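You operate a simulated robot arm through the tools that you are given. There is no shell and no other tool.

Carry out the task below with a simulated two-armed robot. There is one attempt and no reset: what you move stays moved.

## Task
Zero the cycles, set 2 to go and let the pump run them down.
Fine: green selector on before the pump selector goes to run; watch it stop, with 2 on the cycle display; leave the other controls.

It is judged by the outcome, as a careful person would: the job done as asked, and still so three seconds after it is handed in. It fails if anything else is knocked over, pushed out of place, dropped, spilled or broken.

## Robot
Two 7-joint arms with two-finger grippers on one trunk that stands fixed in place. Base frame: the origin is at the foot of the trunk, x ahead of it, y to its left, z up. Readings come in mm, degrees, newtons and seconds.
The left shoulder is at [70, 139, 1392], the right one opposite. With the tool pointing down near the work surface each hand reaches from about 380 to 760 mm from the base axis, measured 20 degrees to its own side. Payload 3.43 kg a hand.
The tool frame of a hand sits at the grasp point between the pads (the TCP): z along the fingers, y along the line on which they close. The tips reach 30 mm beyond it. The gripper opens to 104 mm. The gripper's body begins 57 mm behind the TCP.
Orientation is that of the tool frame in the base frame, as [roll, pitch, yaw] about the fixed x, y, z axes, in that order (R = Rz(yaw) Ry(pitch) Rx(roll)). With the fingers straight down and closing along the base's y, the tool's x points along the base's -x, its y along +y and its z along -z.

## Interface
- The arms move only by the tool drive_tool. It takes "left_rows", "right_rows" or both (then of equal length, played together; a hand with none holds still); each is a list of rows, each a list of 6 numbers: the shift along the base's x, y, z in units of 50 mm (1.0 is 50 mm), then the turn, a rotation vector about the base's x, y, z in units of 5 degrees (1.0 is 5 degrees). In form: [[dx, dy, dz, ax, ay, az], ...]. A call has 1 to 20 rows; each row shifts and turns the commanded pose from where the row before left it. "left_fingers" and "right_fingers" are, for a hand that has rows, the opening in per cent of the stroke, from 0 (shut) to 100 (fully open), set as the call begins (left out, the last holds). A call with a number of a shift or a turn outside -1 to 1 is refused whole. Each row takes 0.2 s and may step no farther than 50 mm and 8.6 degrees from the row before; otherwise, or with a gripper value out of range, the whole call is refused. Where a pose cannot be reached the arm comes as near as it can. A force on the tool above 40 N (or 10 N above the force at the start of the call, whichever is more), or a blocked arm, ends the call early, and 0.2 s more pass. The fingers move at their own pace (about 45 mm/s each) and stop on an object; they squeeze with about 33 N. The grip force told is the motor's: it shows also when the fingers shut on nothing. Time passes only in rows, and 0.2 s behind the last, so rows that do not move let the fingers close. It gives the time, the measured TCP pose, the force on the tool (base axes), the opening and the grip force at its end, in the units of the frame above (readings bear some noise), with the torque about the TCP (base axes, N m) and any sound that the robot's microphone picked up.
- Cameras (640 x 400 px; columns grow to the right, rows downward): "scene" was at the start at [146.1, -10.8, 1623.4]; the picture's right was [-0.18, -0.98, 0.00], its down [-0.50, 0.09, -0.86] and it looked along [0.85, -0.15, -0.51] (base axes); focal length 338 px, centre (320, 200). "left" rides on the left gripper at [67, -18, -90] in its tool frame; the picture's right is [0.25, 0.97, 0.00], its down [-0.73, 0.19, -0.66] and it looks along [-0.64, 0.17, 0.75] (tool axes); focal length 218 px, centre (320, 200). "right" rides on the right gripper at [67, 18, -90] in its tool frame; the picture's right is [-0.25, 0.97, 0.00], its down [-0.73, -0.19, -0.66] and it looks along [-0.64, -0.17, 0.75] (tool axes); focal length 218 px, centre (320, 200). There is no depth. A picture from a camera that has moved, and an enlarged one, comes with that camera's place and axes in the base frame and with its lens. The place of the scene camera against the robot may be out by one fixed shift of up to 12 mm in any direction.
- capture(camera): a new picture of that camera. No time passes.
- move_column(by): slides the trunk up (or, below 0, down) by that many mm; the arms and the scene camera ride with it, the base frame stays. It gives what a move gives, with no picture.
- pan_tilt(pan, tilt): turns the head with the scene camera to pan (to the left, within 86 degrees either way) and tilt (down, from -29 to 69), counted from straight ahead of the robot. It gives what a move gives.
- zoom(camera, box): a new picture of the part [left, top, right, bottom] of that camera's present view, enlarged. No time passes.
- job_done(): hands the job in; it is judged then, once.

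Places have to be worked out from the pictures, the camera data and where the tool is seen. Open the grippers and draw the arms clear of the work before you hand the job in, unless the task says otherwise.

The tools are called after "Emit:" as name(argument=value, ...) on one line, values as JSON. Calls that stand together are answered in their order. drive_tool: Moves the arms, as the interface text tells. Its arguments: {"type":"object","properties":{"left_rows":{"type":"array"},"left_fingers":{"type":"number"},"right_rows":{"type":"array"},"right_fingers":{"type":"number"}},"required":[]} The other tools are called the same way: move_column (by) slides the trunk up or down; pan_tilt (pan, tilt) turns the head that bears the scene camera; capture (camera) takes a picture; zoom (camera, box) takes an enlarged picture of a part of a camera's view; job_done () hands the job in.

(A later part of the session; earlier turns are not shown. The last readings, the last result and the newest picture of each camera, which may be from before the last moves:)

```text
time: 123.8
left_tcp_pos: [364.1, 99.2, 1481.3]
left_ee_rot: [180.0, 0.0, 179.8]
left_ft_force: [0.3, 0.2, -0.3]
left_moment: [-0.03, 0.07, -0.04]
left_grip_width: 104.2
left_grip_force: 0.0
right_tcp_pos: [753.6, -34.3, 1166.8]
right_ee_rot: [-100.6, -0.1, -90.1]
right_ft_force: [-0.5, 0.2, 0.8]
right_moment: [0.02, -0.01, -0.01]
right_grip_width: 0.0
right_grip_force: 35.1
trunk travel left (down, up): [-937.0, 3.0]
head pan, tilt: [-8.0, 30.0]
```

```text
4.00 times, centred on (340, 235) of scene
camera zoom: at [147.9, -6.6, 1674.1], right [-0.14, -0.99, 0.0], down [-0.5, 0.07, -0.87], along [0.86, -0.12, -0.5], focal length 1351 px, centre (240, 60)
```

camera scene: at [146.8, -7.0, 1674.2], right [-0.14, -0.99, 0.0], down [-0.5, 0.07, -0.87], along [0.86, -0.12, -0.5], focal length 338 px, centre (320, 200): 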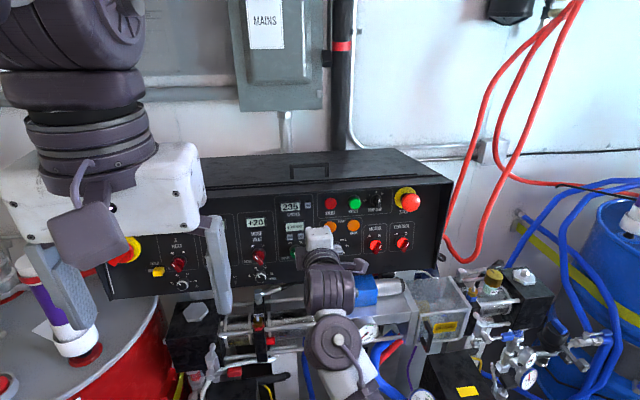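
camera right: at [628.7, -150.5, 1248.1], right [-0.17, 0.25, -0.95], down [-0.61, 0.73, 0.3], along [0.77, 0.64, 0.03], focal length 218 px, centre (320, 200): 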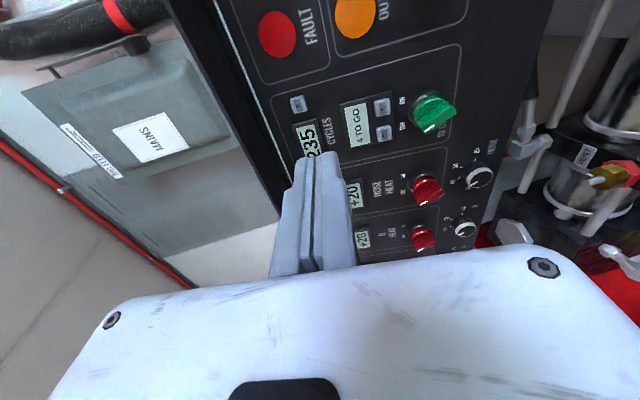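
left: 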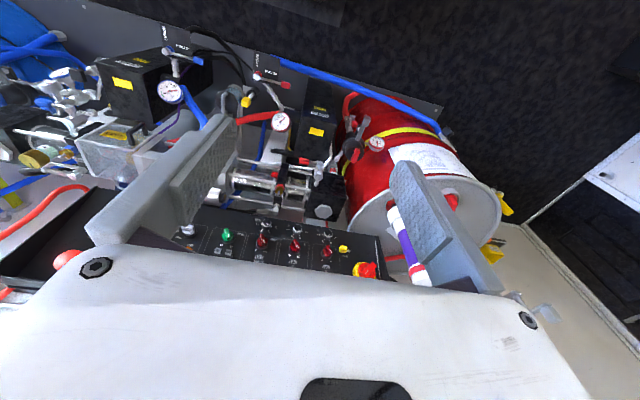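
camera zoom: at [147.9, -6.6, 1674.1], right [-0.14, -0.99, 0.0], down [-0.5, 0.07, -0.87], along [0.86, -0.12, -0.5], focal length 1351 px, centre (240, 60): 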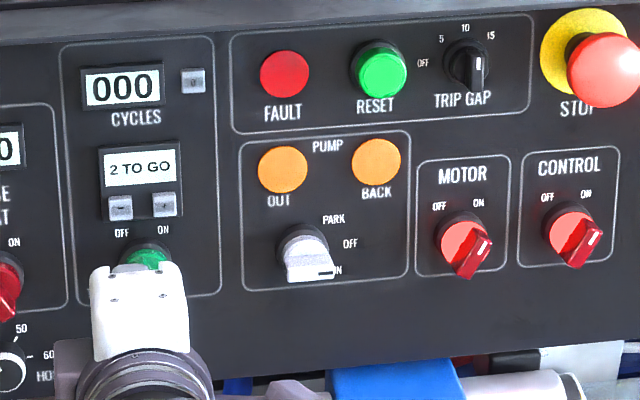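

2 TO GO and 000 are confirmed. By triangulation the green handle's front centre is near [806,-49,1127], about 34×13 mm, pointing roughly 28° left of up. I open the fingers, roll the hand so it can straddle the handle, and move on-axis in front of it.

Emit:
drive_tool(right_rows=[[0, -0.025, -0.05, 0.983, 0, -0.18], [0, -0.025, -0.05, 0.983, 0, -0.18], [0, -0.025, -0.05, 0.983, 0, -0.18], [0, -0.025, -0.05, 0.983, 0, -0.18], [0, -0.025, -0.05, 0.983, 0, -0.18], [0, -0.025, -0.05, 0.983, 0, -0.18], [0, -0.025, -0.05, 0.983, 0, -0.18], [0, -0.025, -0.05, 0.983, 0, -0.18], [0, -0.025, -0.05, 0.983, 0, -0.18], [0, -0.025, -0.05, 0.983, 0, -0.18], [0, -0.025, -0.05, 0.983, 0, -0.18], [0, -0.025, -0.05, 0.983, 0, -0.18], [0, 0, 0, 0, 0, 0]], right_fingers=45)

Emit:
capture(camera="right")

Emit:
capture(camera="scene")

```text
time: 126.5
left_tcp_pos: [362.7, 99.2, 1480.8]
left_ee_rot: [179.9, 0.0, 179.9]
left_ft_force: [0.1, -0.6, 0.3]
left_moment: [0.0, 0.06, 0.01]
left_grip_width: 104.0
left_grip_force: 0.1
right_tcp_pos: [753.3, -50.1, 1136.9]
right_ee_rot: [-110.2, 58.3, -107.5]
right_ft_force: [0.1, 0.5, -0.7]
right_moment: [0.0, -0.03, 0.0]
right_grip_width: 46.8
right_grip_force: 0.1
trunk travel left (down, up): [-937.0, 3.0]
head pan, tilt: [-8.0, 30.0]
```

```text
taken
camera right: at [652.6, -69.7, 1088.0], right [-0.05, 0.96, -0.26], down [-0.51, 0.2, 0.83], along [0.86, 0.18, 0.49], focal length 218 px, centre (320, 200)
```

right: 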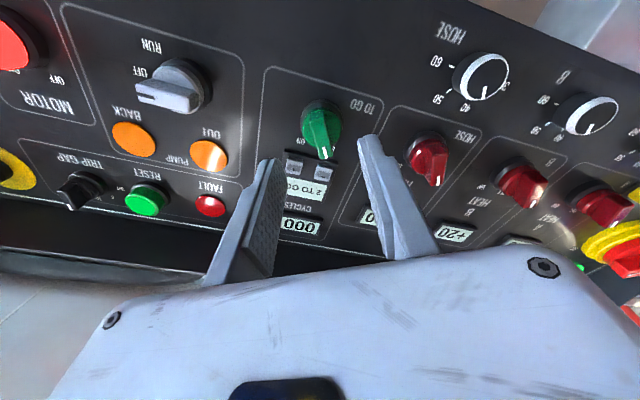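

```text
taken
camera scene: at [147.1, -7.1, 1674.2], right [-0.14, -0.99, 0.0], down [-0.5, 0.07, -0.87], along [0.86, -0.12, -0.5], focal length 338 px, centre (320, 200)
```

scene: 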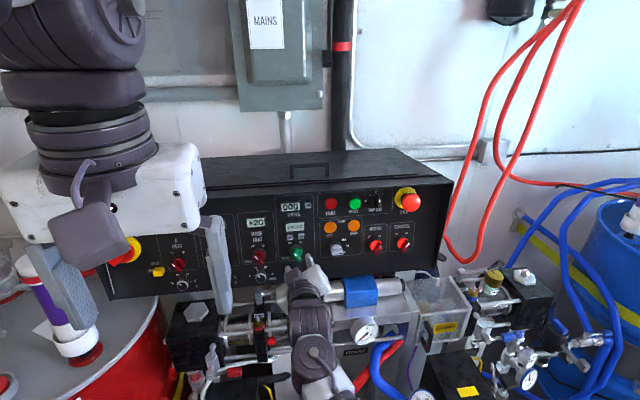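

The roll worked without limits, and the green handle sits between the open fingers, aligned with them. I zoom in to check centring before advancing.

Emit:
zoom(camera="right", box=[240, 80, 400, 200])

Emit:
zoom(camera="scene", box=[260, 200, 380, 290])

```text
3.33 times, centred on (320, 140) of right
camera zoom: at [652.6, -69.7, 1088.0], right [-0.05, 0.96, -0.26], down [-0.51, 0.2, 0.83], along [0.86, 0.18, 0.49], focal length 728 px, centre (320, 400)
```

zoom: 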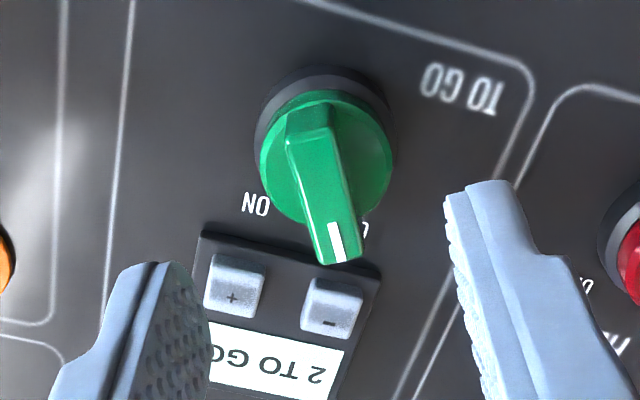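

```text
4.44 times, centred on (320, 245) of scene
camera zoom: at [147.1, -7.1, 1674.2], right [-0.14, -0.99, 0.0], down [-0.5, 0.07, -0.87], along [0.86, -0.12, -0.5], focal length 1501 px, centre (320, 0)
```

zoom: 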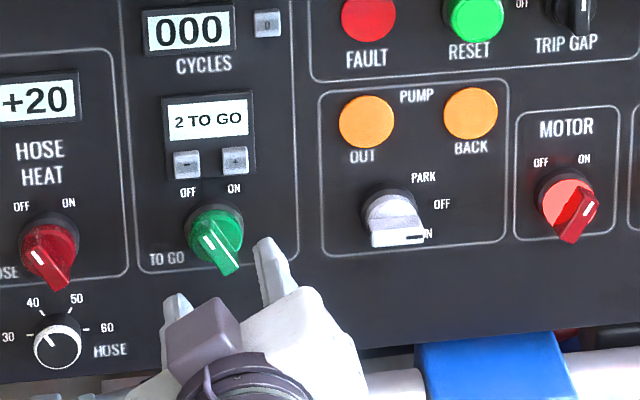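

The handle lies parallel to the finger planes and nearly centred (about 1.7 mm off). I correct that and advance along the tool axis so the tips overlap the handle by about 9 mm.

Emit:
drive_tool(right_rows=[[0.2, 0.02, -0.037, 0, 0, 0], [0.2, 0.01, -0.037, 0, 0, 0], [0.2, 0, -0.037, 0, 0, 0], [0, 0, 0, 0, 0, 0]])

Emit:
zoom(camera="right", box=[240, 80, 400, 200])

Emit:
zoom(camera="scene", box=[260, 200, 380, 290])

```text
time: 127.5
left_tcp_pos: [362.1, 98.7, 1481.4]
left_ee_rot: [-180.0, 0.0, 180.0]
left_ft_force: [0.0, -0.2, -0.4]
left_moment: [-0.02, 0.0, 0.03]
left_grip_width: 104.2
left_grip_force: 0.0
right_tcp_pos: [782.3, -48.5, 1131.0]
right_ee_rot: [-110.3, 58.3, -107.3]
right_ft_force: [0.0, 0.5, 0.0]
right_moment: [-0.01, 0.0, -0.01]
right_grip_width: 46.9
right_grip_force: 0.1
trunk travel left (down, up): [-937.0, 3.0]
head pan, tilt: [-8.0, 30.0]
```

```text
3.33 times, centred on (320, 140) of right
camera zoom: at [682.2, -68.3, 1082.6], right [-0.05, 0.96, -0.26], down [-0.51, 0.2, 0.83], along [0.86, 0.18, 0.49], focal length 728 px, centre (320, 400)
```

zoom: 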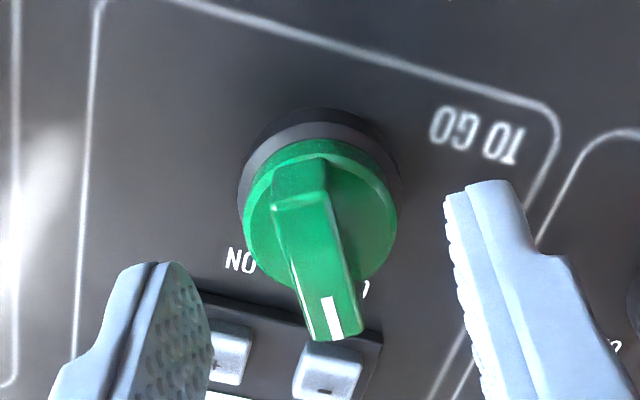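

```text
4.44 times, centred on (320, 245) of scene
camera zoom: at [146.8, -7.2, 1674.2], right [-0.14, -0.99, 0.0], down [-0.5, 0.07, -0.87], along [0.86, -0.12, -0.5], focal length 1501 px, centre (320, 0)
```

zoom: 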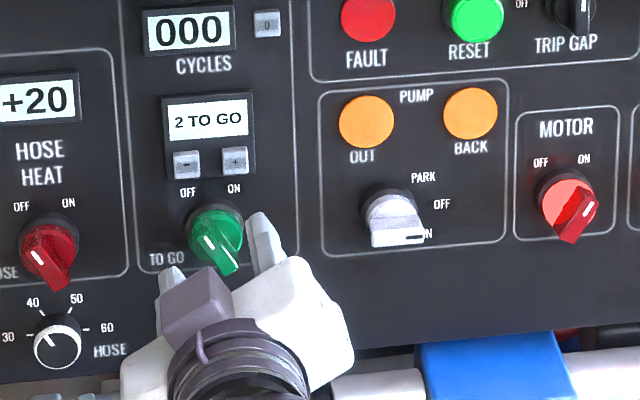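

The pointer end of the handle is about 7 mm inside the finger tips. I go 2.5 mm deeper and close on the handle.

Emit:
drive_tool(right_rows=[[0.05, 0, -0.01, 0, 0, 0], [0, 0, 0, 0, 0, 0], [0, 0, 0, 0, 0, 0], [0, 0, 0, 0, 0, 0]], right_fingers=20)

Emit:
zoom(camera="right", box=[240, 80, 400, 200])

```text
time: 128.6
left_tcp_pos: [362.8, 99.4, 1481.9]
left_ee_rot: [-180.0, -0.1, -179.9]
left_ft_force: [0.5, -0.2, 0.1]
left_moment: [-0.01, -0.02, 0.0]
left_grip_width: 103.8
left_grip_force: 0.1
right_tcp_pos: [785.7, -47.6, 1131.0]
right_ee_rot: [-110.2, 58.4, -107.4]
right_ft_force: [1.1, -0.3, -0.4]
right_moment: [0.02, 0.0, -0.01]
right_grip_width: 20.7
right_grip_force: 0.1
trunk travel left (down, up): [-937.0, 3.0]
head pan, tilt: [-8.0, 30.0]
```

```text
3.33 times, centred on (320, 140) of right
camera zoom: at [685.0, -68.3, 1082.4], right [-0.05, 0.96, -0.26], down [-0.51, 0.2, 0.83], along [0.86, 0.18, 0.49], focal length 728 px, centre (320, 400)
```

zoom: 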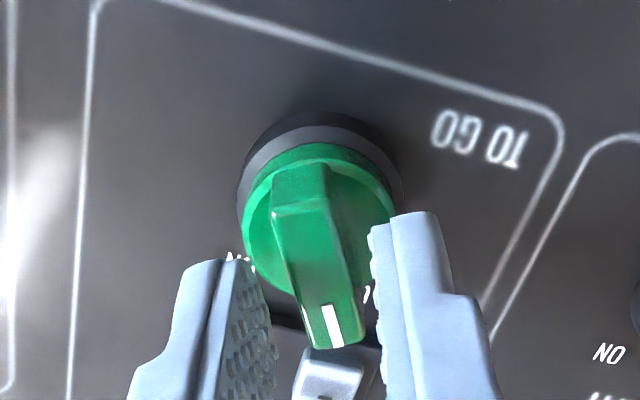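

The handle is nicely between the fingers. I close on it.

Emit:
drive_tool(right_rows=[[0, 0, 0, 0, 0, 0], [0, 0, 0, 0, 0, 0]], right_fingers=0)

Emit:
zoom(camera="right", box=[240, 80, 400, 200])

```text
time: 129.2
left_tcp_pos: [363.8, 98.5, 1481.8]
left_ee_rot: [180.0, 0.0, -179.9]
left_ft_force: [-0.4, 0.6, -1.0]
left_moment: [-0.02, 0.01, 0.05]
left_grip_width: 104.0
left_grip_force: 0.0
right_tcp_pos: [785.5, -49.2, 1131.5]
right_ee_rot: [-110.2, 58.3, -107.4]
right_ft_force: [0.0, 1.3, 0.5]
right_moment: [0.11, 0.05, -0.05]
right_grip_width: 11.4
right_grip_force: 38.7
trunk travel left (down, up): [-937.0, 3.0]
head pan, tilt: [-8.0, 30.0]
```

```text
3.33 times, centred on (320, 140) of right
camera zoom: at [685.0, -68.3, 1082.3], right [-0.05, 0.96, -0.26], down [-0.51, 0.2, 0.83], along [0.86, 0.18, 0.49], focal length 728 px, centre (320, 400)
```

zoom: 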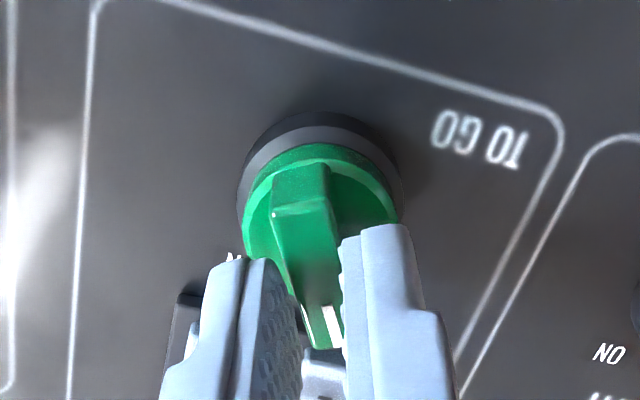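

The handle is gripped at 11.4 mm with almost no side force. I rotate clockwise about the knob axis, 30° first, and check.

Emit:
drive_tool(right_rows=[[0, -0.009, 0.003, 0.983, 0, -0.18], [0, -0.009, 0.003, 0.983, 0, -0.18], [0, -0.009, 0.002, 0.983, 0, -0.18], [0, -0.009, 0.002, 0.983, 0, -0.18], [0, -0.009, 0.0, 0.983, 0, -0.18], [0, -0.009, 0.0, 0.983, 0, -0.18]])

Emit:
zoom(camera="right", box=[240, 80, 400, 200])

Emit:
zoom(camera="scene", box=[260, 200, 380, 290])

```text
time: 130.6
left_tcp_pos: [363.0, 102.0, 1481.3]
left_ee_rot: [-179.9, 0.1, 180.0]
left_ft_force: [0.0, -0.8, 0.6]
left_moment: [-0.02, 0.03, 0.02]
left_grip_width: 103.9
left_grip_force: 0.0
right_tcp_pos: [785.6, -48.1, 1130.8]
right_ee_rot: [-179.2, 79.5, -179.0]
right_ft_force: [-0.7, 6.1, -3.5]
right_moment: [0.09, -0.89, 0.19]
right_grip_width: 10.8
right_grip_force: 44.4
trunk travel left (down, up): [-937.0, 3.0]
head pan, tilt: [-8.0, 30.0]
```

```text
3.33 times, centred on (320, 140) of right
camera zoom: at [684.9, -32.6, 1082.0], right [0.04, 0.97, 0.25], down [-0.51, -0.19, 0.84], along [0.86, -0.16, 0.49], focal length 728 px, centre (320, 400)
```

zoom: 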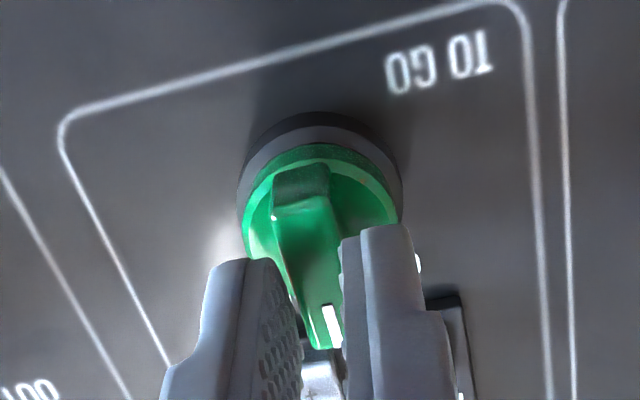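

```text
4.44 times, centred on (320, 245) of scene
camera zoom: at [147.2, -4.6, 1674.2], right [-0.14, -0.99, 0.0], down [-0.5, 0.07, -0.87], along [0.86, -0.12, -0.5], focal length 1501 px, centre (320, 0)
```

zoom: 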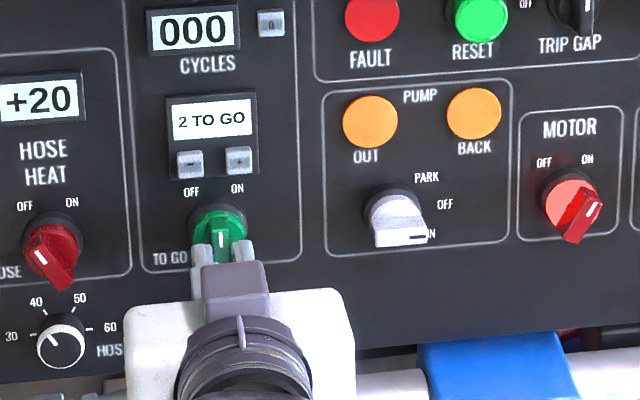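

The knob is at the midpoint and turning with the hand under low forces. I continue the remaining 30°.

Emit:
drive_tool(right_rows=[[0, -0.01, 0, 0.983, 0, -0.18], [0, -0.01, 0, 0.983, 0, -0.18], [0, -0.01, -0.002, 0.983, 0, -0.18], [0, -0.01, -0.002, 0.983, 0, -0.18], [0, -0.009, -0.003, 0.983, 0, -0.18], [0, -0.009, -0.003, 0.983, 0, -0.18]])

Emit:
zoom(camera="right", box=[240, 80, 400, 200])

Emit:
zoom(camera="scene", box=[260, 200, 380, 290])

```text
time: 131.5
left_tcp_pos: [362.2, 104.3, 1480.5]
left_ee_rot: [-179.8, 0.1, 179.8]
left_ft_force: [-0.8, -0.1, -0.9]
left_moment: [0.02, 0.0, 0.03]
left_grip_width: 103.9
left_grip_force: 0.0
right_tcp_pos: [785.8, -48.6, 1130.8]
right_ee_rot: [124.2, 71.7, 124.2]
right_ft_force: [-10.0, 42.0, -8.4]
right_moment: [0.11, -0.13, 0.73]
right_grip_width: 11.0
right_grip_force: 44.5
trunk travel left (down, up): [-937.0, 3.0]
head pan, tilt: [-8.0, 30.0]
stopped in row 4 (right hand): the force on the tool passed its limit at 44 N (the readings are from after the stop); the commanded pose is now the measured one
```

```text
3.33 times, centred on (320, 140) of right
camera zoom: at [685.7, -18.0, 1088.3], right [0.07, 0.87, 0.49], down [-0.52, -0.39, 0.76], along [0.85, -0.31, 0.43], focal length 728 px, centre (320, 400)
```

zoom: 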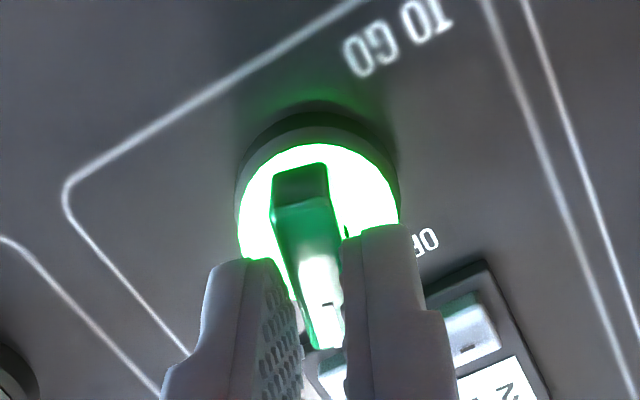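

```text
4.44 times, centred on (320, 245) of scene
camera zoom: at [145.8, 2.5, 1674.0], right [-0.14, -0.99, 0.01], down [-0.49, 0.06, -0.87], along [0.86, -0.12, -0.5], focal length 1501 px, centre (320, 0)
```

zoom: 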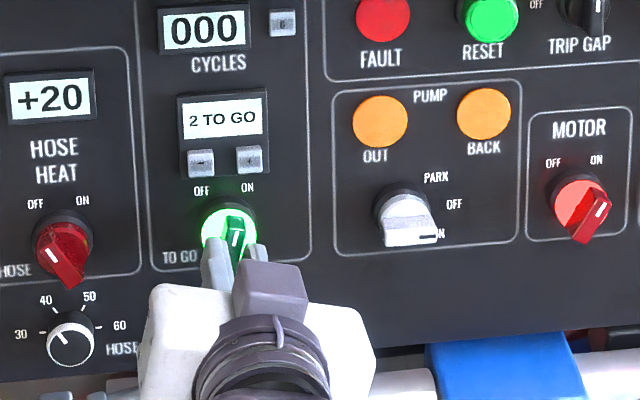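

The green selector lit up: it is ON. There is about 42 N of sideways strain because I shifted y unnecessarily, so I relieve it by easing back left before opening.

Emit:
drive_tool(right_rows=[[0, 0.04, 0, 0, 0, 0], [0, 0.04, 0, 0, 0, 0]])

```text
time: 132.1
left_tcp_pos: [361.8, 107.5, 1481.4]
left_ee_rot: [-179.6, 0.0, 179.7]
left_ft_force: [0.7, 0.1, 0.2]
left_moment: [0.04, 0.0, -0.01]
left_grip_width: 104.0
left_grip_force: 0.0
right_tcp_pos: [785.6, -48.0, 1131.3]
right_ee_rot: [124.2, 72.1, 123.7]
right_ft_force: [-6.9, 37.5, -3.1]
right_moment: [0.14, 0.65, 0.98]
right_grip_width: 10.8
right_grip_force: 44.5
trunk travel left (down, up): [-937.0, 3.0]
head pan, tilt: [-8.0, 30.0]
```

Force is dropping slowly. I ease further left.

Emit:
drive_tool(right_rows=[[0, 0.08, 0, 0, 0, 0], [0, 0.08, 0, 0, 0, 0], [0, 0, 0, 0, 0, 0]])

```text
time: 132.9
left_tcp_pos: [361.0, 104.9, 1482.0]
left_ee_rot: [-179.5, 0.1, 179.8]
left_ft_force: [0.2, 0.3, 0.6]
left_moment: [-0.02, 0.01, -0.01]
left_grip_width: 104.1
left_grip_force: 0.1
right_tcp_pos: [785.9, -47.9, 1130.9]
right_ee_rot: [124.4, 72.5, 123.6]
right_ft_force: [-6.5, 29.6, 2.7]
right_moment: [0.07, -1.34, 0.27]
right_grip_width: 11.0
right_grip_force: 44.7
trunk travel left (down, up): [-937.0, 3.0]
head pan, tilt: [-8.0, 30.0]
```

It is relieving at about 1 N per mm. I continue.

Emit:
drive_tool(right_rows=[[0, 0.1, 0, 0, 0, 0], [0, 0.1, 0, 0, 0, 0], [0, 0.1, 0, 0, 0, 0], [0, 0, 0, 0, 0, 0], [0, 0, 0, 0, 0, 0]])

Emit:
zoom(camera="scene", box=[260, 200, 380, 290])

```text
time: 134.1
left_tcp_pos: [356.7, 103.5, 1482.6]
left_ee_rot: [-179.8, 0.2, 179.9]
left_ft_force: [0.1, -0.2, -0.2]
left_moment: [-0.01, 0.0, 0.0]
left_grip_width: 103.8
left_grip_force: 0.1
right_tcp_pos: [785.1, -46.9, 1130.5]
right_ee_rot: [125.3, 72.9, 123.6]
right_ft_force: [-17.4, 19.8, 4.5]
right_moment: [0.0, -1.28, 0.15]
right_grip_width: 10.8
right_grip_force: 44.3
trunk travel left (down, up): [-937.0, 3.0]
head pan, tilt: [-8.0, 30.0]
```

```text
4.44 times, centred on (320, 245) of scene
camera zoom: at [140.2, -1.0, 1674.7], right [-0.14, -0.99, 0.0], down [-0.49, 0.07, -0.87], along [0.86, -0.12, -0.5], focal length 1501 px, centre (320, 0)
```

zoom: 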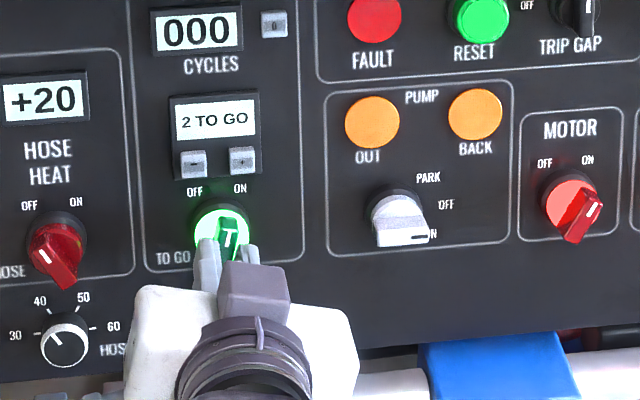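

Still some strain: now also about 17 N pushing into the panel. I relieve both directions before opening.

Emit:
drive_tool(right_rows=[[-0.06, 0.06, -0.02, 0, 0, 0], [-0.06, 0.06, -0.02, 0, 0, 0], [-0.06, 0.06, 0, 0, 0, 0], [0, 0, 0, 0, 0, 0]])

```text
time: 134.7
left_tcp_pos: [357.6, 105.0, 1482.2]
left_ee_rot: [-179.7, 0.2, 179.9]
left_ft_force: [-0.9, 1.3, 0.6]
left_moment: [0.05, 0.02, 0.0]
left_grip_width: 103.7
left_grip_force: 0.1
right_tcp_pos: [786.0, -47.9, 1131.0]
right_ee_rot: [126.8, 73.2, 125.3]
right_ft_force: [-25.8, 32.3, -7.9]
right_moment: [0.1, -0.07, 0.68]
right_grip_width: 10.9
right_grip_force: 44.5
trunk travel left (down, up): [-937.0, 3.0]
head pan, tilt: [-8.0, 30.0]
stopped in row 2 (right hand): the force on the tool passed its limit at 42 N (the readings are from after the stop); the commanded pose is now the measured one
```

The pose is pinned by the grip and the trunk is slightly wound up. I hold still for a moment to see where the force settles.

Emit:
drive_tool(right_rows=[[0, 0, 0, 0, 0, 0], [0, 0, 0, 0, 0, 0], [0, 0, 0, 0, 0, 0]])

```text
time: 135.5
left_tcp_pos: [358.4, 108.1, 1481.4]
left_ee_rot: [-179.6, 0.2, 179.8]
left_ft_force: [0.5, 0.3, -0.8]
left_moment: [0.03, -0.01, -0.01]
left_grip_width: 104.0
left_grip_force: 0.1
right_tcp_pos: [787.0, -47.5, 1130.7]
right_ee_rot: [126.6, 73.3, 124.6]
right_ft_force: [-25.0, 36.1, -7.1]
right_moment: [0.18, 1.12, 1.04]
right_grip_width: 11.2
right_grip_force: 44.4
trunk travel left (down, up): [-937.0, 3.0]
head pan, tilt: [-8.0, 30.0]
```

It settles at about 25/36 N. Pure +y easing worked earlier, so I ease left again in small steps.

Emit:
drive_tool(right_rows=[[0, 0.08, 0, 0, 0, 0], [0, 0.08, 0, 0, 0, 0], [0, 0.08, 0, 0, 0, 0], [0, 0.08, 0, 0, 0, 0], [0, 0, 0, 0, 0, 0], [0, 0, 0, 0, 0, 0]])

```text
time: 136.9
left_tcp_pos: [356.0, 104.2, 1483.3]
left_ee_rot: [-179.7, 0.3, 179.8]
left_ft_force: [-0.3, 0.5, -1.2]
left_moment: [0.01, 0.01, -0.01]
left_grip_width: 103.9
left_grip_force: 0.1
right_tcp_pos: [786.7, -47.2, 1130.2]
right_ee_rot: [127.5, 74.1, 124.8]
right_ft_force: [-23.6, 24.2, 1.8]
right_moment: [0.05, -1.12, 0.3]
right_grip_width: 10.8
right_grip_force: 44.9
trunk travel left (down, up): [-937.0, 3.0]
head pan, tilt: [-8.0, 30.0]
```

Y dropped to 24 N. Now I try a small pure backward step and check the effect on x.

Emit:
drive_tool(right_rows=[[-0.04, 0, 0, 0, 0, 0], [0, 0, 0, 0, 0, 0], [0, 0, 0, 0, 0, 0]])

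```text
time: 137.3
left_tcp_pos: [356.5, 103.7, 1482.7]
left_ee_rot: [-179.8, 0.3, 179.7]
left_ft_force: [-0.1, -0.6, -0.3]
left_moment: [0.05, -0.01, 0.0]
left_grip_width: 104.1
left_grip_force: 0.1
right_tcp_pos: [788.3, -47.9, 1131.7]
right_ee_rot: [128.7, 74.1, 126.5]
right_ft_force: [-28.8, 27.9, -4.6]
right_moment: [0.09, -0.5, 0.44]
right_grip_width: 11.0
right_grip_force: 44.5
trunk travel left (down, up): [-937.0, 3.0]
head pan, tilt: [-8.0, 30.0]
stopped in row 2 (right hand): the force on the tool passed its limit at 46 N (the readings are from after the stop); the commanded pose is now the measured one
```

Small moves while clamped just rewind the trunk, so I release now: fingers open and then straight back in the same call.

Emit:
drive_tool(right_rows=[[0, 0, 0, 0, 0, 0], [-0.2, 0, 0.03, 0, 0, 0], [-0.3, 0, 0.05, 0, 0, 0], [-0.3, 0, 0.05, 0, 0, 0]], right_fingers=45)

Emit:
zoom(camera="scene", box=[260, 185, 420, 285])

Emit:
capture(camera="right")

```text
time: 138.5
left_tcp_pos: [362.7, 96.8, 1481.0]
left_ee_rot: [-179.9, 0.0, 179.8]
left_ft_force: [-0.3, -0.2, 0.1]
left_moment: [0.01, 0.0, 0.0]
left_grip_width: 104.2
left_grip_force: 0.0
right_tcp_pos: [768.3, -98.0, 1153.1]
right_ee_rot: [127.9, 77.2, 122.5]
right_ft_force: [0.5, -0.9, 0.3]
right_moment: [0.0, -0.03, -0.01]
right_grip_width: 46.8
right_grip_force: 0.0
trunk travel left (down, up): [-937.0, 3.0]
head pan, tilt: [-8.0, 30.0]
stopped in row 4 (right hand): the arm was blocked; the commanded pose is now the measured one
```

```text
4.00 times, centred on (340, 235) of scene
camera zoom: at [146.7, -6.2, 1674.2], right [-0.14, -0.99, 0.0], down [-0.5, 0.07, -0.87], along [0.86, -0.12, -0.5], focal length 1351 px, centre (240, 60)
```

zoom: 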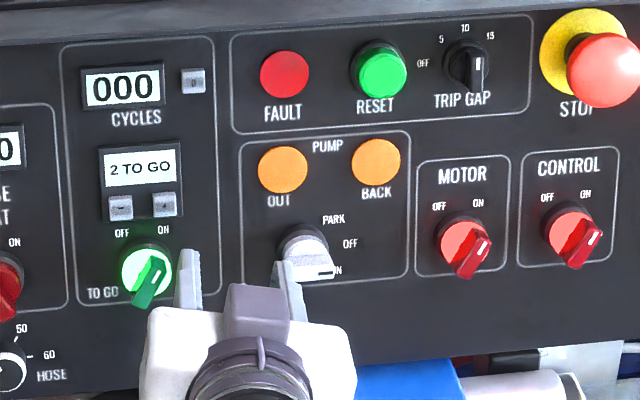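

```text
taken
camera right: at [673.1, -63.1, 1103.1], right [0.13, 0.9, 0.42], down [-0.58, -0.27, 0.77], along [0.8, -0.34, 0.49], focal length 218 px, centre (320, 200)
```

right: 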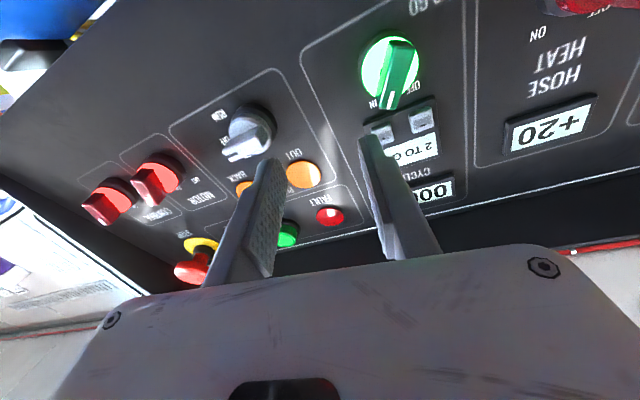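

Green is ON and lit, but on release the hand sprang about 50 mm to the right, near the pump knob. I retreat straight back right away and inspect the pump selector.

Emit:
drive_tool(right_rows=[[-0.2, 0, 0, 0, 0, 0], [-0.5, 0, 0, 0, 0, 0], [-0.5, 0, 0, 0, 0, 0], [0, 0, 0, 0, 0, 0]])

Emit:
zoom(camera="scene", box=[260, 185, 420, 285])

Emit:
zoom(camera="scene", box=[318, 215, 366, 260])

Emit:
capture(camera="right")

```text
time: 139.7
left_tcp_pos: [364.1, 96.5, 1481.1]
left_ee_rot: [180.0, 0.1, 179.9]
left_ft_force: [-0.2, -0.6, 0.6]
left_moment: [-0.01, 0.02, -0.01]
left_grip_width: 103.9
left_grip_force: 0.0
right_tcp_pos: [722.3, -139.7, 1170.5]
right_ee_rot: [128.6, 81.6, 121.3]
right_ft_force: [0.0, -0.1, -0.3]
right_moment: [0.0, 0.0, 0.0]
right_grip_width: 46.9
right_grip_force: 0.1
trunk travel left (down, up): [-937.0, 3.0]
head pan, tilt: [-8.0, 30.0]
stopped in row 4 (right hand): the arm was blocked; the commanded pose is now the measured one
```

```text
4.00 times, centred on (340, 235) of scene
camera zoom: at [147.6, -6.9, 1674.1], right [-0.14, -0.99, 0.0], down [-0.5, 0.07, -0.87], along [0.86, -0.12, -0.5], focal length 1351 px, centre (240, 60)
```

zoom: 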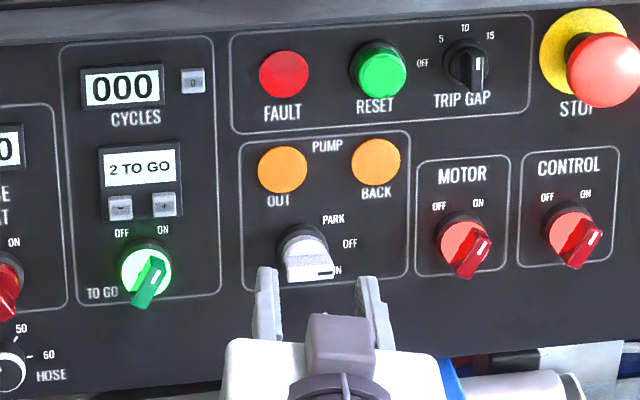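

```text
8.89 times, centred on (342, 238) of scene
camera zoom: at [147.6, -6.9, 1674.1], right [-0.14, -0.99, 0.0], down [-0.5, 0.07, -0.87], along [0.86, -0.12, -0.5], focal length 3002 px, centre (124, -133)
```

zoom: 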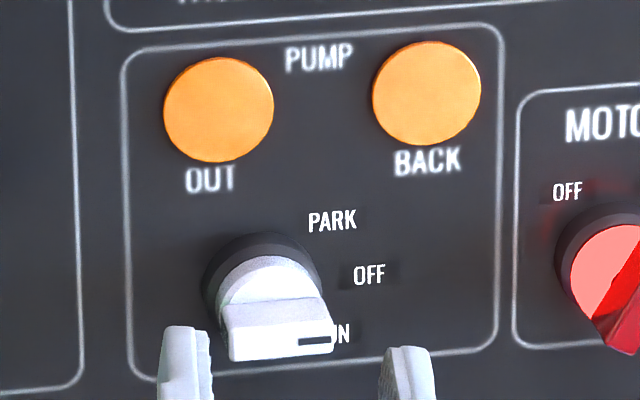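

```text
taken
camera right: at [630.3, -104.2, 1115.6], right [0.15, 0.92, 0.36], down [-0.62, -0.2, 0.76], along [0.77, -0.34, 0.54], focal length 218 px, centre (320, 200)
```

right: 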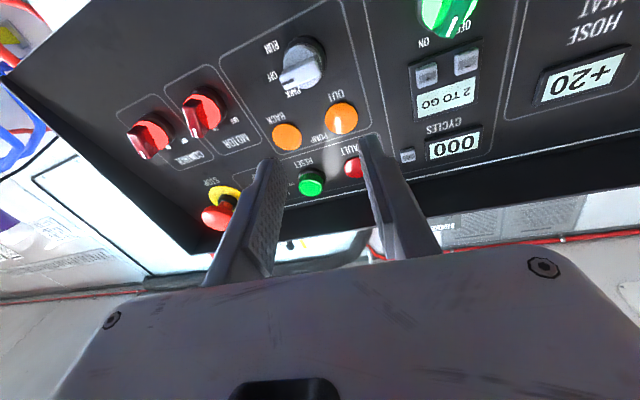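

The pump selector is still at OFF, and the display holds 000 / 2 TO GO. But the arm reports "blocked" and drifts sideways, so a link may be touching something; I look at the whole arm.

Emit:
capture(camera="scene")

Emit:
pan_tilt(pan=-25, tilt=60)

Emit:
capture(camera="scene")

```text
taken
camera scene: at [147.6, -6.9, 1674.1], right [-0.14, -0.99, 0.0], down [-0.5, 0.07, -0.87], along [0.86, -0.12, -0.5], focal length 338 px, centre (320, 200)
```

scene: 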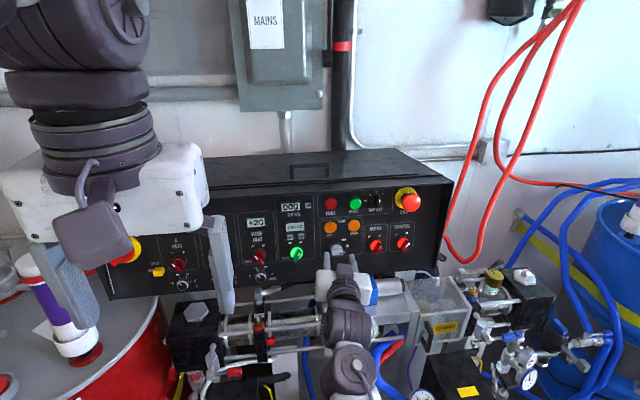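

```text
time: 140.6
left_tcp_pos: [362.7, 96.1, 1481.8]
left_ee_rot: [180.0, 0.0, 179.8]
left_ft_force: [-0.7, 0.0, 0.5]
left_moment: [-0.01, 0.01, -0.01]
left_grip_width: 103.9
left_grip_force: 0.1
right_tcp_pos: [721.4, -139.7, 1171.0]
right_ee_rot: [128.4, 81.5, 121.3]
right_ft_force: [-0.5, 0.2, -0.5]
right_moment: [0.03, 0.01, 0.0]
right_grip_width: 46.5
right_grip_force: 0.2
trunk travel left (down, up): [-937.0, 3.0]
head pan, tilt: [-25.0, 60.0]
```

```text
taken
camera scene: at [117.7, -22.8, 1632.2], right [-0.42, -0.91, 0.0], down [-0.78, 0.37, -0.5], along [0.45, -0.21, -0.87], focal length 338 px, centre (320, 200)
```

scene: 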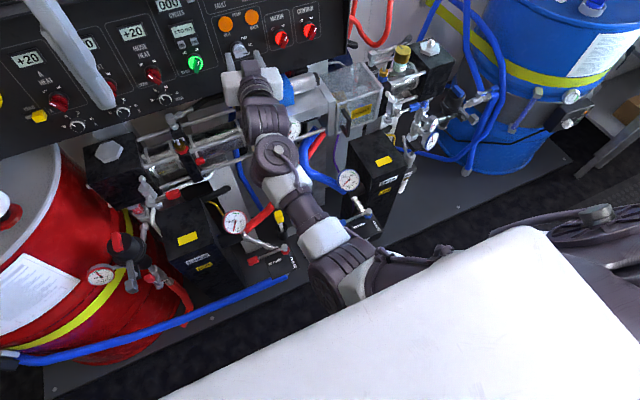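

Seen from above, the elbow has swung inward so the upper arm presses against the robot's own trunk, evidently from rolling the wrist past its range. I roll the hand back the other way, which should bring the elbow out again.

Emit:
drive_tool(right_rows=[[-0.1, -0.1, 0.1, -0.985, 0.06, 0.14], [-0.1, -0.1, 0.1, -0.985, 0.06, 0.14], [-0.1, -0.1, 0.1, -0.985, 0.06, 0.14], [-0.1, -0.1, 0.1, -0.985, 0.06, 0.14]])

Emit:
capture(camera="scene")

```text
time: 141.6
left_tcp_pos: [363.0, 96.4, 1480.9]
left_ee_rot: [179.9, 0.0, 179.7]
left_ft_force: [0.0, 0.0, 0.3]
left_moment: [0.0, -0.02, 0.02]
left_grip_width: 103.9
left_grip_force: 0.1
right_tcp_pos: [699.7, -157.2, 1190.6]
right_ee_rot: [-109.1, 76.2, -114.3]
right_ft_force: [-0.5, -0.3, 0.1]
right_moment: [-0.01, 0.01, 0.05]
right_grip_width: 46.7
right_grip_force: 0.0
trunk travel left (down, up): [-937.0, 3.0]
head pan, tilt: [-25.0, 60.0]
```

```text
taken
camera scene: at [117.6, -23.1, 1632.1], right [-0.42, -0.91, 0.0], down [-0.78, 0.37, -0.5], along [0.45, -0.21, -0.87], focal length 338 px, centre (320, 200)
```

scene: 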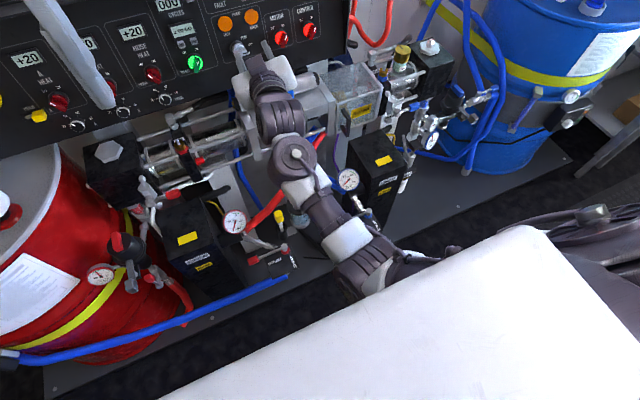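

The wrist moves freely again. I continue rolling back about 75° so the fingers close vertically (right for the horizontal pump handle) and level the tool direction.

Emit:
drive_tool(right_rows=[[0, 0, 0, -0.99, 0.1, 0.08], [0, 0, 0, -0.99, 0.1, 0.08], [0, 0, 0, -0.99, 0.1, 0.08], [0, 0, 0, -0.99, 0.1, 0.08], [0, 0, 0, -0.99, 0.1, 0.08], [0, 0, 0, -0.99, 0.1, 0.08], [0, 0, 0, -0.99, 0.1, 0.08], [0, 0, 0, -0.99, 0.1, 0.08], [0, 0, 0, -0.99, 0.1, 0.08], [0, 0, 0, -0.99, 0.1, 0.08], [0, 0, 0, -0.99, 0.1, 0.08], [0, 0, 0, -0.99, 0.1, 0.08], [0, 0, 0, -0.99, 0.1, 0.08], [0, 0, 0, -0.99, 0.1, 0.08], [0, 0, 0, -0.99, 0.1, 0.08], [0, 0, 0, 0, 0.6, 0.57], [0, 0, 0, 0, 0.6, 0.57]])

Emit:
capture(camera="scene")

Emit:
capture(camera="right")

```text
time: 145.2
left_tcp_pos: [363.5, 95.4, 1481.7]
left_ee_rot: [180.0, 0.0, 179.8]
left_ft_force: [-1.5, 0.3, -0.4]
left_moment: [0.06, 0.01, 0.01]
left_grip_width: 104.2
left_grip_force: 0.2
right_tcp_pos: [701.5, -157.9, 1190.1]
right_ee_rot: [-100.7, 2.0, -90.2]
right_ft_force: [0.3, 0.2, 0.1]
right_moment: [0.03, 0.03, -0.01]
right_grip_width: 46.8
right_grip_force: 0.0
trunk travel left (down, up): [-937.0, 3.0]
head pan, tilt: [-25.0, 60.0]
```

```text
taken
camera scene: at [117.7, -23.9, 1632.1], right [-0.42, -0.91, 0.0], down [-0.79, 0.37, -0.5], along [0.45, -0.21, -0.87], focal length 338 px, centre (320, 200)
```

scene: 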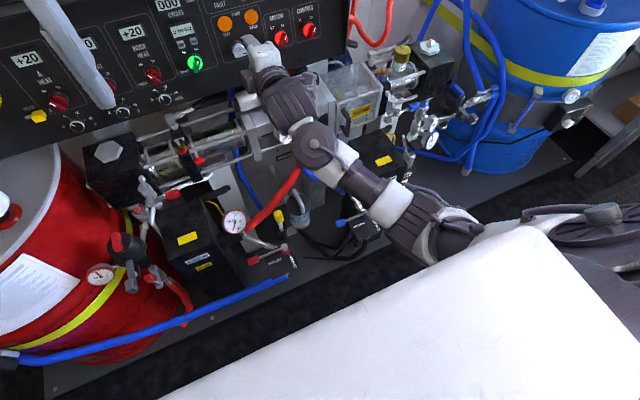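

```text
taken
camera right: at [608.9, -225.9, 1188.0], right [-0.18, 0.29, -0.94], down [-0.61, 0.72, 0.33], along [0.77, 0.63, 0.05], focal length 218 px, centre (320, 200)
```

right: 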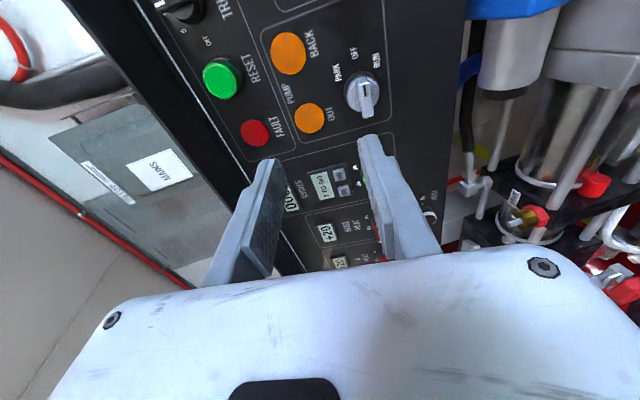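

The posture is healthy again with the elbow clear. I zoom the wrist view on the pump selector to locate its handle.

Emit:
zoom(camera="right", box=[280, 30, 440, 150])

Emit:
pan_tilt(pan=-8, tilt=30)

Emit:
zoom(camera="scene", box=[260, 185, 420, 285])

```text
3.33 times, centred on (360, 90) of right
camera zoom: at [608.9, -225.9, 1188.0], right [-0.18, 0.29, -0.94], down [-0.61, 0.72, 0.33], along [0.77, 0.63, 0.05], focal length 728 px, centre (187, 567)
```

zoom: 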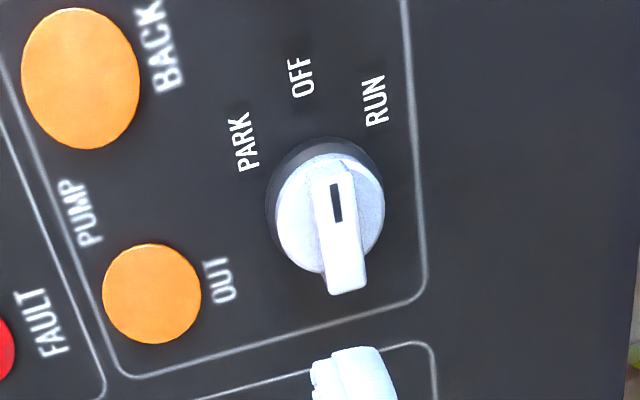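

```text
time: 146.2
left_tcp_pos: [364.1, 96.8, 1482.0]
left_ee_rot: [-180.0, 0.0, 179.7]
left_ft_force: [-0.3, -0.8, -0.3]
left_moment: [-0.02, -0.01, 0.01]
left_grip_width: 104.0
left_grip_force: 0.1
right_tcp_pos: [699.3, -157.9, 1191.2]
right_ee_rot: [-100.6, 1.8, -90.3]
right_ft_force: [-0.5, 0.3, 0.3]
right_moment: [0.01, 0.0, 0.06]
right_grip_width: 46.7
right_grip_force: 0.0
trunk travel left (down, up): [-937.0, 3.0]
head pan, tilt: [-8.0, 30.0]
```

```text
4.00 times, centred on (340, 235) of scene
camera zoom: at [147.0, -6.9, 1674.1], right [-0.14, -0.99, 0.0], down [-0.5, 0.07, -0.87], along [0.86, -0.12, -0.5], focal length 1351 px, centre (240, 60)
```

zoom: 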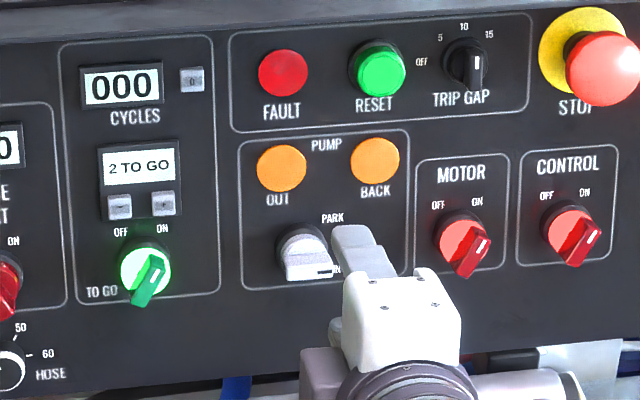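

The pump handle points at OFF (horizontal) and sits near [807,-155,1129] in camera terms. I move on-axis in front of it, standing off about 25 mm.

Emit:
drive_tool(right_rows=[[0.2, 0.02, -0.4, 0, 0, 0], [0.3, 0.02, -0.4, 0, 0, 0], [0.4, 0.02, -0.34, 0, 0, 0], [0.15, 0, 0, 0, 0, 0], [0, 0, 0, 0, 0, 0]])

Emit:
zoom(camera="right", box=[240, 80, 400, 200])

Emit:
zoom(camera="scene", box=[260, 185, 420, 285])

```text
time: 147.4
left_tcp_pos: [362.9, 96.5, 1481.5]
left_ee_rot: [180.0, 0.0, 179.9]
left_ft_force: [0.4, 0.2, -0.1]
left_moment: [0.03, 0.01, -0.02]
left_grip_width: 103.8
left_grip_force: 0.0
right_tcp_pos: [754.2, -155.0, 1133.7]
right_ee_rot: [-100.6, 2.0, -90.2]
right_ft_force: [-0.3, -0.2, -0.1]
right_moment: [-0.01, 0.03, 0.0]
right_grip_width: 46.8
right_grip_force: 0.1
trunk travel left (down, up): [-937.0, 3.0]
head pan, tilt: [-8.0, 30.0]
```

```text
3.33 times, centred on (320, 140) of right
camera zoom: at [661.5, -222.5, 1131.3], right [-0.18, 0.29, -0.94], down [-0.61, 0.72, 0.33], along [0.77, 0.63, 0.05], focal length 728 px, centre (320, 400)
```

zoom: 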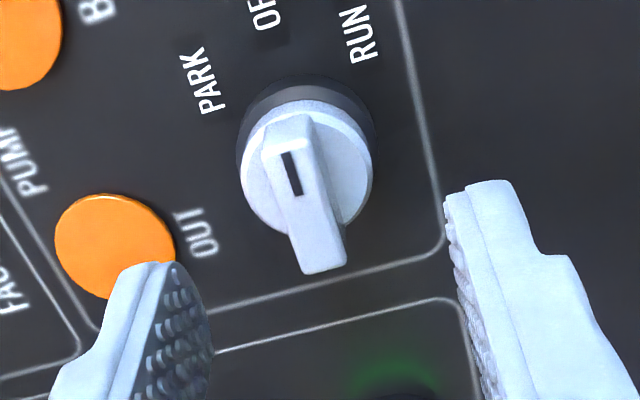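

```text
4.00 times, centred on (340, 235) of scene
camera zoom: at [146.5, -7.3, 1674.2], right [-0.14, -0.99, 0.0], down [-0.49, 0.07, -0.87], along [0.86, -0.12, -0.5], focal length 1351 px, centre (240, 60)
```

zoom: 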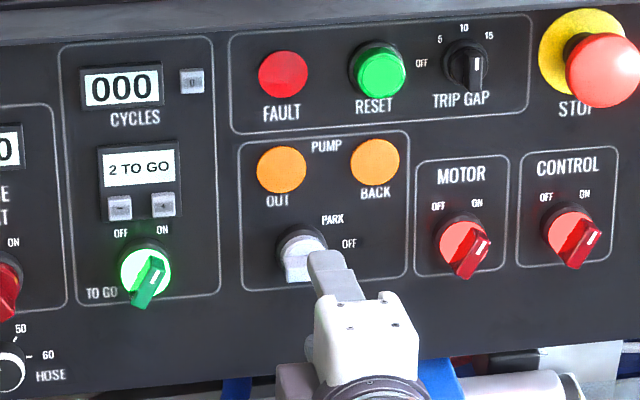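

The pump handle appears about 4.5 mm above and 3.5 mm left of the ideal grip line compared with the green one. I correct for that with a 3° roll trim, then advance 28 mm along the tool axis.

Emit:
drive_tool(right_rows=[[0, 0.07, 0.09, -0.6, 0, 0.1], [0.2, 0, -0.037, 0, 0, 0], [0.2, 0, -0.037, 0, 0, 0], [0.15, 0, -0.027, 0, 0, 0], [0, 0, 0, 0, 0, 0]])

Emit:
zoom(camera="right", box=[240, 80, 400, 200])

```text
time: 148.6
left_tcp_pos: [362.7, 97.3, 1482.1]
left_ee_rot: [-179.9, 0.0, 179.8]
left_ft_force: [-1.1, 0.3, 0.9]
left_moment: [0.0, -0.02, 0.02]
left_grip_width: 104.1
left_grip_force: 0.1
right_tcp_pos: [781.8, -150.0, 1131.4]
right_ee_rot: [-100.6, -1.2, -89.6]
right_ft_force: [0.6, 0.5, 0.6]
right_moment: [0.02, -0.01, 0.01]
right_grip_width: 46.6
right_grip_force: 0.2
trunk travel left (down, up): [-937.0, 3.0]
head pan, tilt: [-8.0, 30.0]
```

```text
3.33 times, centred on (320, 140) of right
camera zoom: at [689.9, -219.9, 1134.0], right [-0.18, 0.23, -0.96], down [-0.61, 0.73, 0.29], along [0.77, 0.64, 0.01], focal length 728 px, centre (320, 400)
```

zoom: 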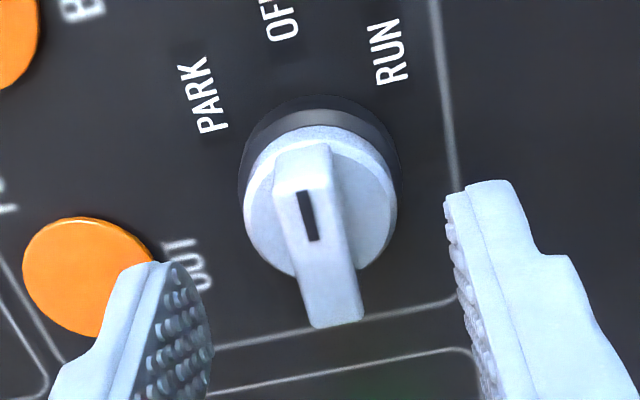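

This now matches the green grip view almost exactly; I nudge 3 mm right, advance 3.5 mm more and close to 20% to check.

Emit:
drive_tool(right_rows=[[0, -0.06, 0, 0, 0, 0], [0.07, 0, -0.013, 0, 0, 0], [0, 0, 0, 0, 0, 0], [0, 0, 0, 0, 0, 0]], right_fingers=20)

Emit:
zoom(camera="right", box=[240, 80, 400, 200])

```text
time: 149.6
left_tcp_pos: [363.9, 97.3, 1482.4]
left_ee_rot: [-180.0, 0.0, 179.8]
left_ft_force: [0.0, -0.6, -0.5]
left_moment: [0.01, -0.03, -0.01]
left_grip_width: 103.8
left_grip_force: 0.0
right_tcp_pos: [784.6, -154.0, 1132.3]
right_ee_rot: [-100.6, -1.1, -89.7]
right_ft_force: [0.0, -0.4, -0.9]
right_moment: [0.01, -0.02, -0.02]
right_grip_width: 20.8
right_grip_force: 0.1
trunk travel left (down, up): [-937.0, 3.0]
head pan, tilt: [-8.0, 30.0]
```

```text
3.33 times, centred on (320, 140) of right
camera zoom: at [693.5, -222.8, 1133.5], right [-0.18, 0.23, -0.96], down [-0.61, 0.73, 0.29], along [0.77, 0.64, 0.01], focal length 728 px, centre (320, 400)
```

zoom: 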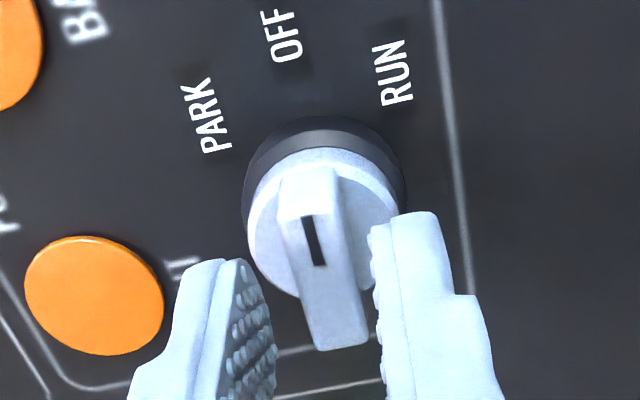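

Good. I close on the handle.

Emit:
drive_tool(right_rows=[[0, 0, 0, 0, 0, 0], [0, 0, 0, 0, 0, 0]], right_fingers=0)

Emit:
zoom(camera="right", box=[240, 80, 400, 200])

Emit:
zoom(camera="scene", box=[260, 185, 420, 285])

```text
time: 150.2
left_tcp_pos: [362.8, 96.9, 1482.5]
left_ee_rot: [-179.9, 0.0, 179.7]
left_ft_force: [-0.2, 0.2, 0.3]
left_moment: [0.0, 0.0, 0.0]
left_grip_width: 103.9
left_grip_force: 0.0
right_tcp_pos: [785.9, -153.9, 1132.4]
right_ee_rot: [-100.7, -1.1, -89.6]
right_ft_force: [-0.1, -0.9, -0.8]
right_moment: [-0.01, -0.04, 0.03]
right_grip_width: 0.0
right_grip_force: 28.8
trunk travel left (down, up): [-937.0, 3.0]
head pan, tilt: [-8.0, 30.0]
```

```text
3.33 times, centred on (320, 140) of right
camera zoom: at [693.4, -222.8, 1133.3], right [-0.18, 0.23, -0.96], down [-0.61, 0.73, 0.29], along [0.77, 0.64, 0.01], focal length 728 px, centre (320, 400)
```

zoom: 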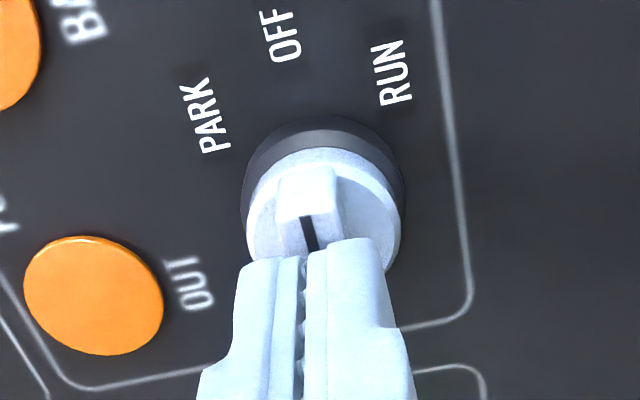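

```text
4.00 times, centred on (340, 235) of scene
camera zoom: at [147.0, -7.2, 1674.2], right [-0.14, -0.99, 0.0], down [-0.5, 0.07, -0.87], along [0.86, -0.12, -0.5], focal length 1351 px, centre (240, 60)
```

zoom: 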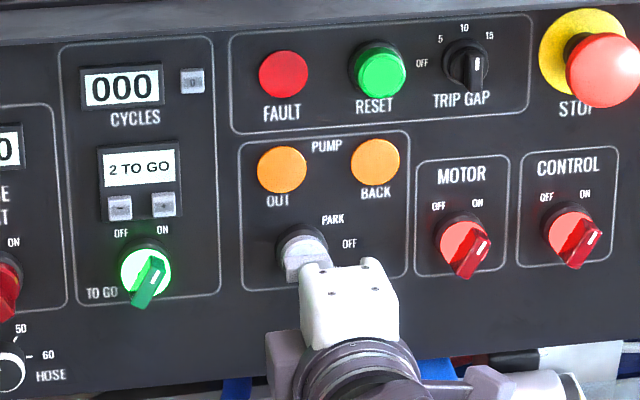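

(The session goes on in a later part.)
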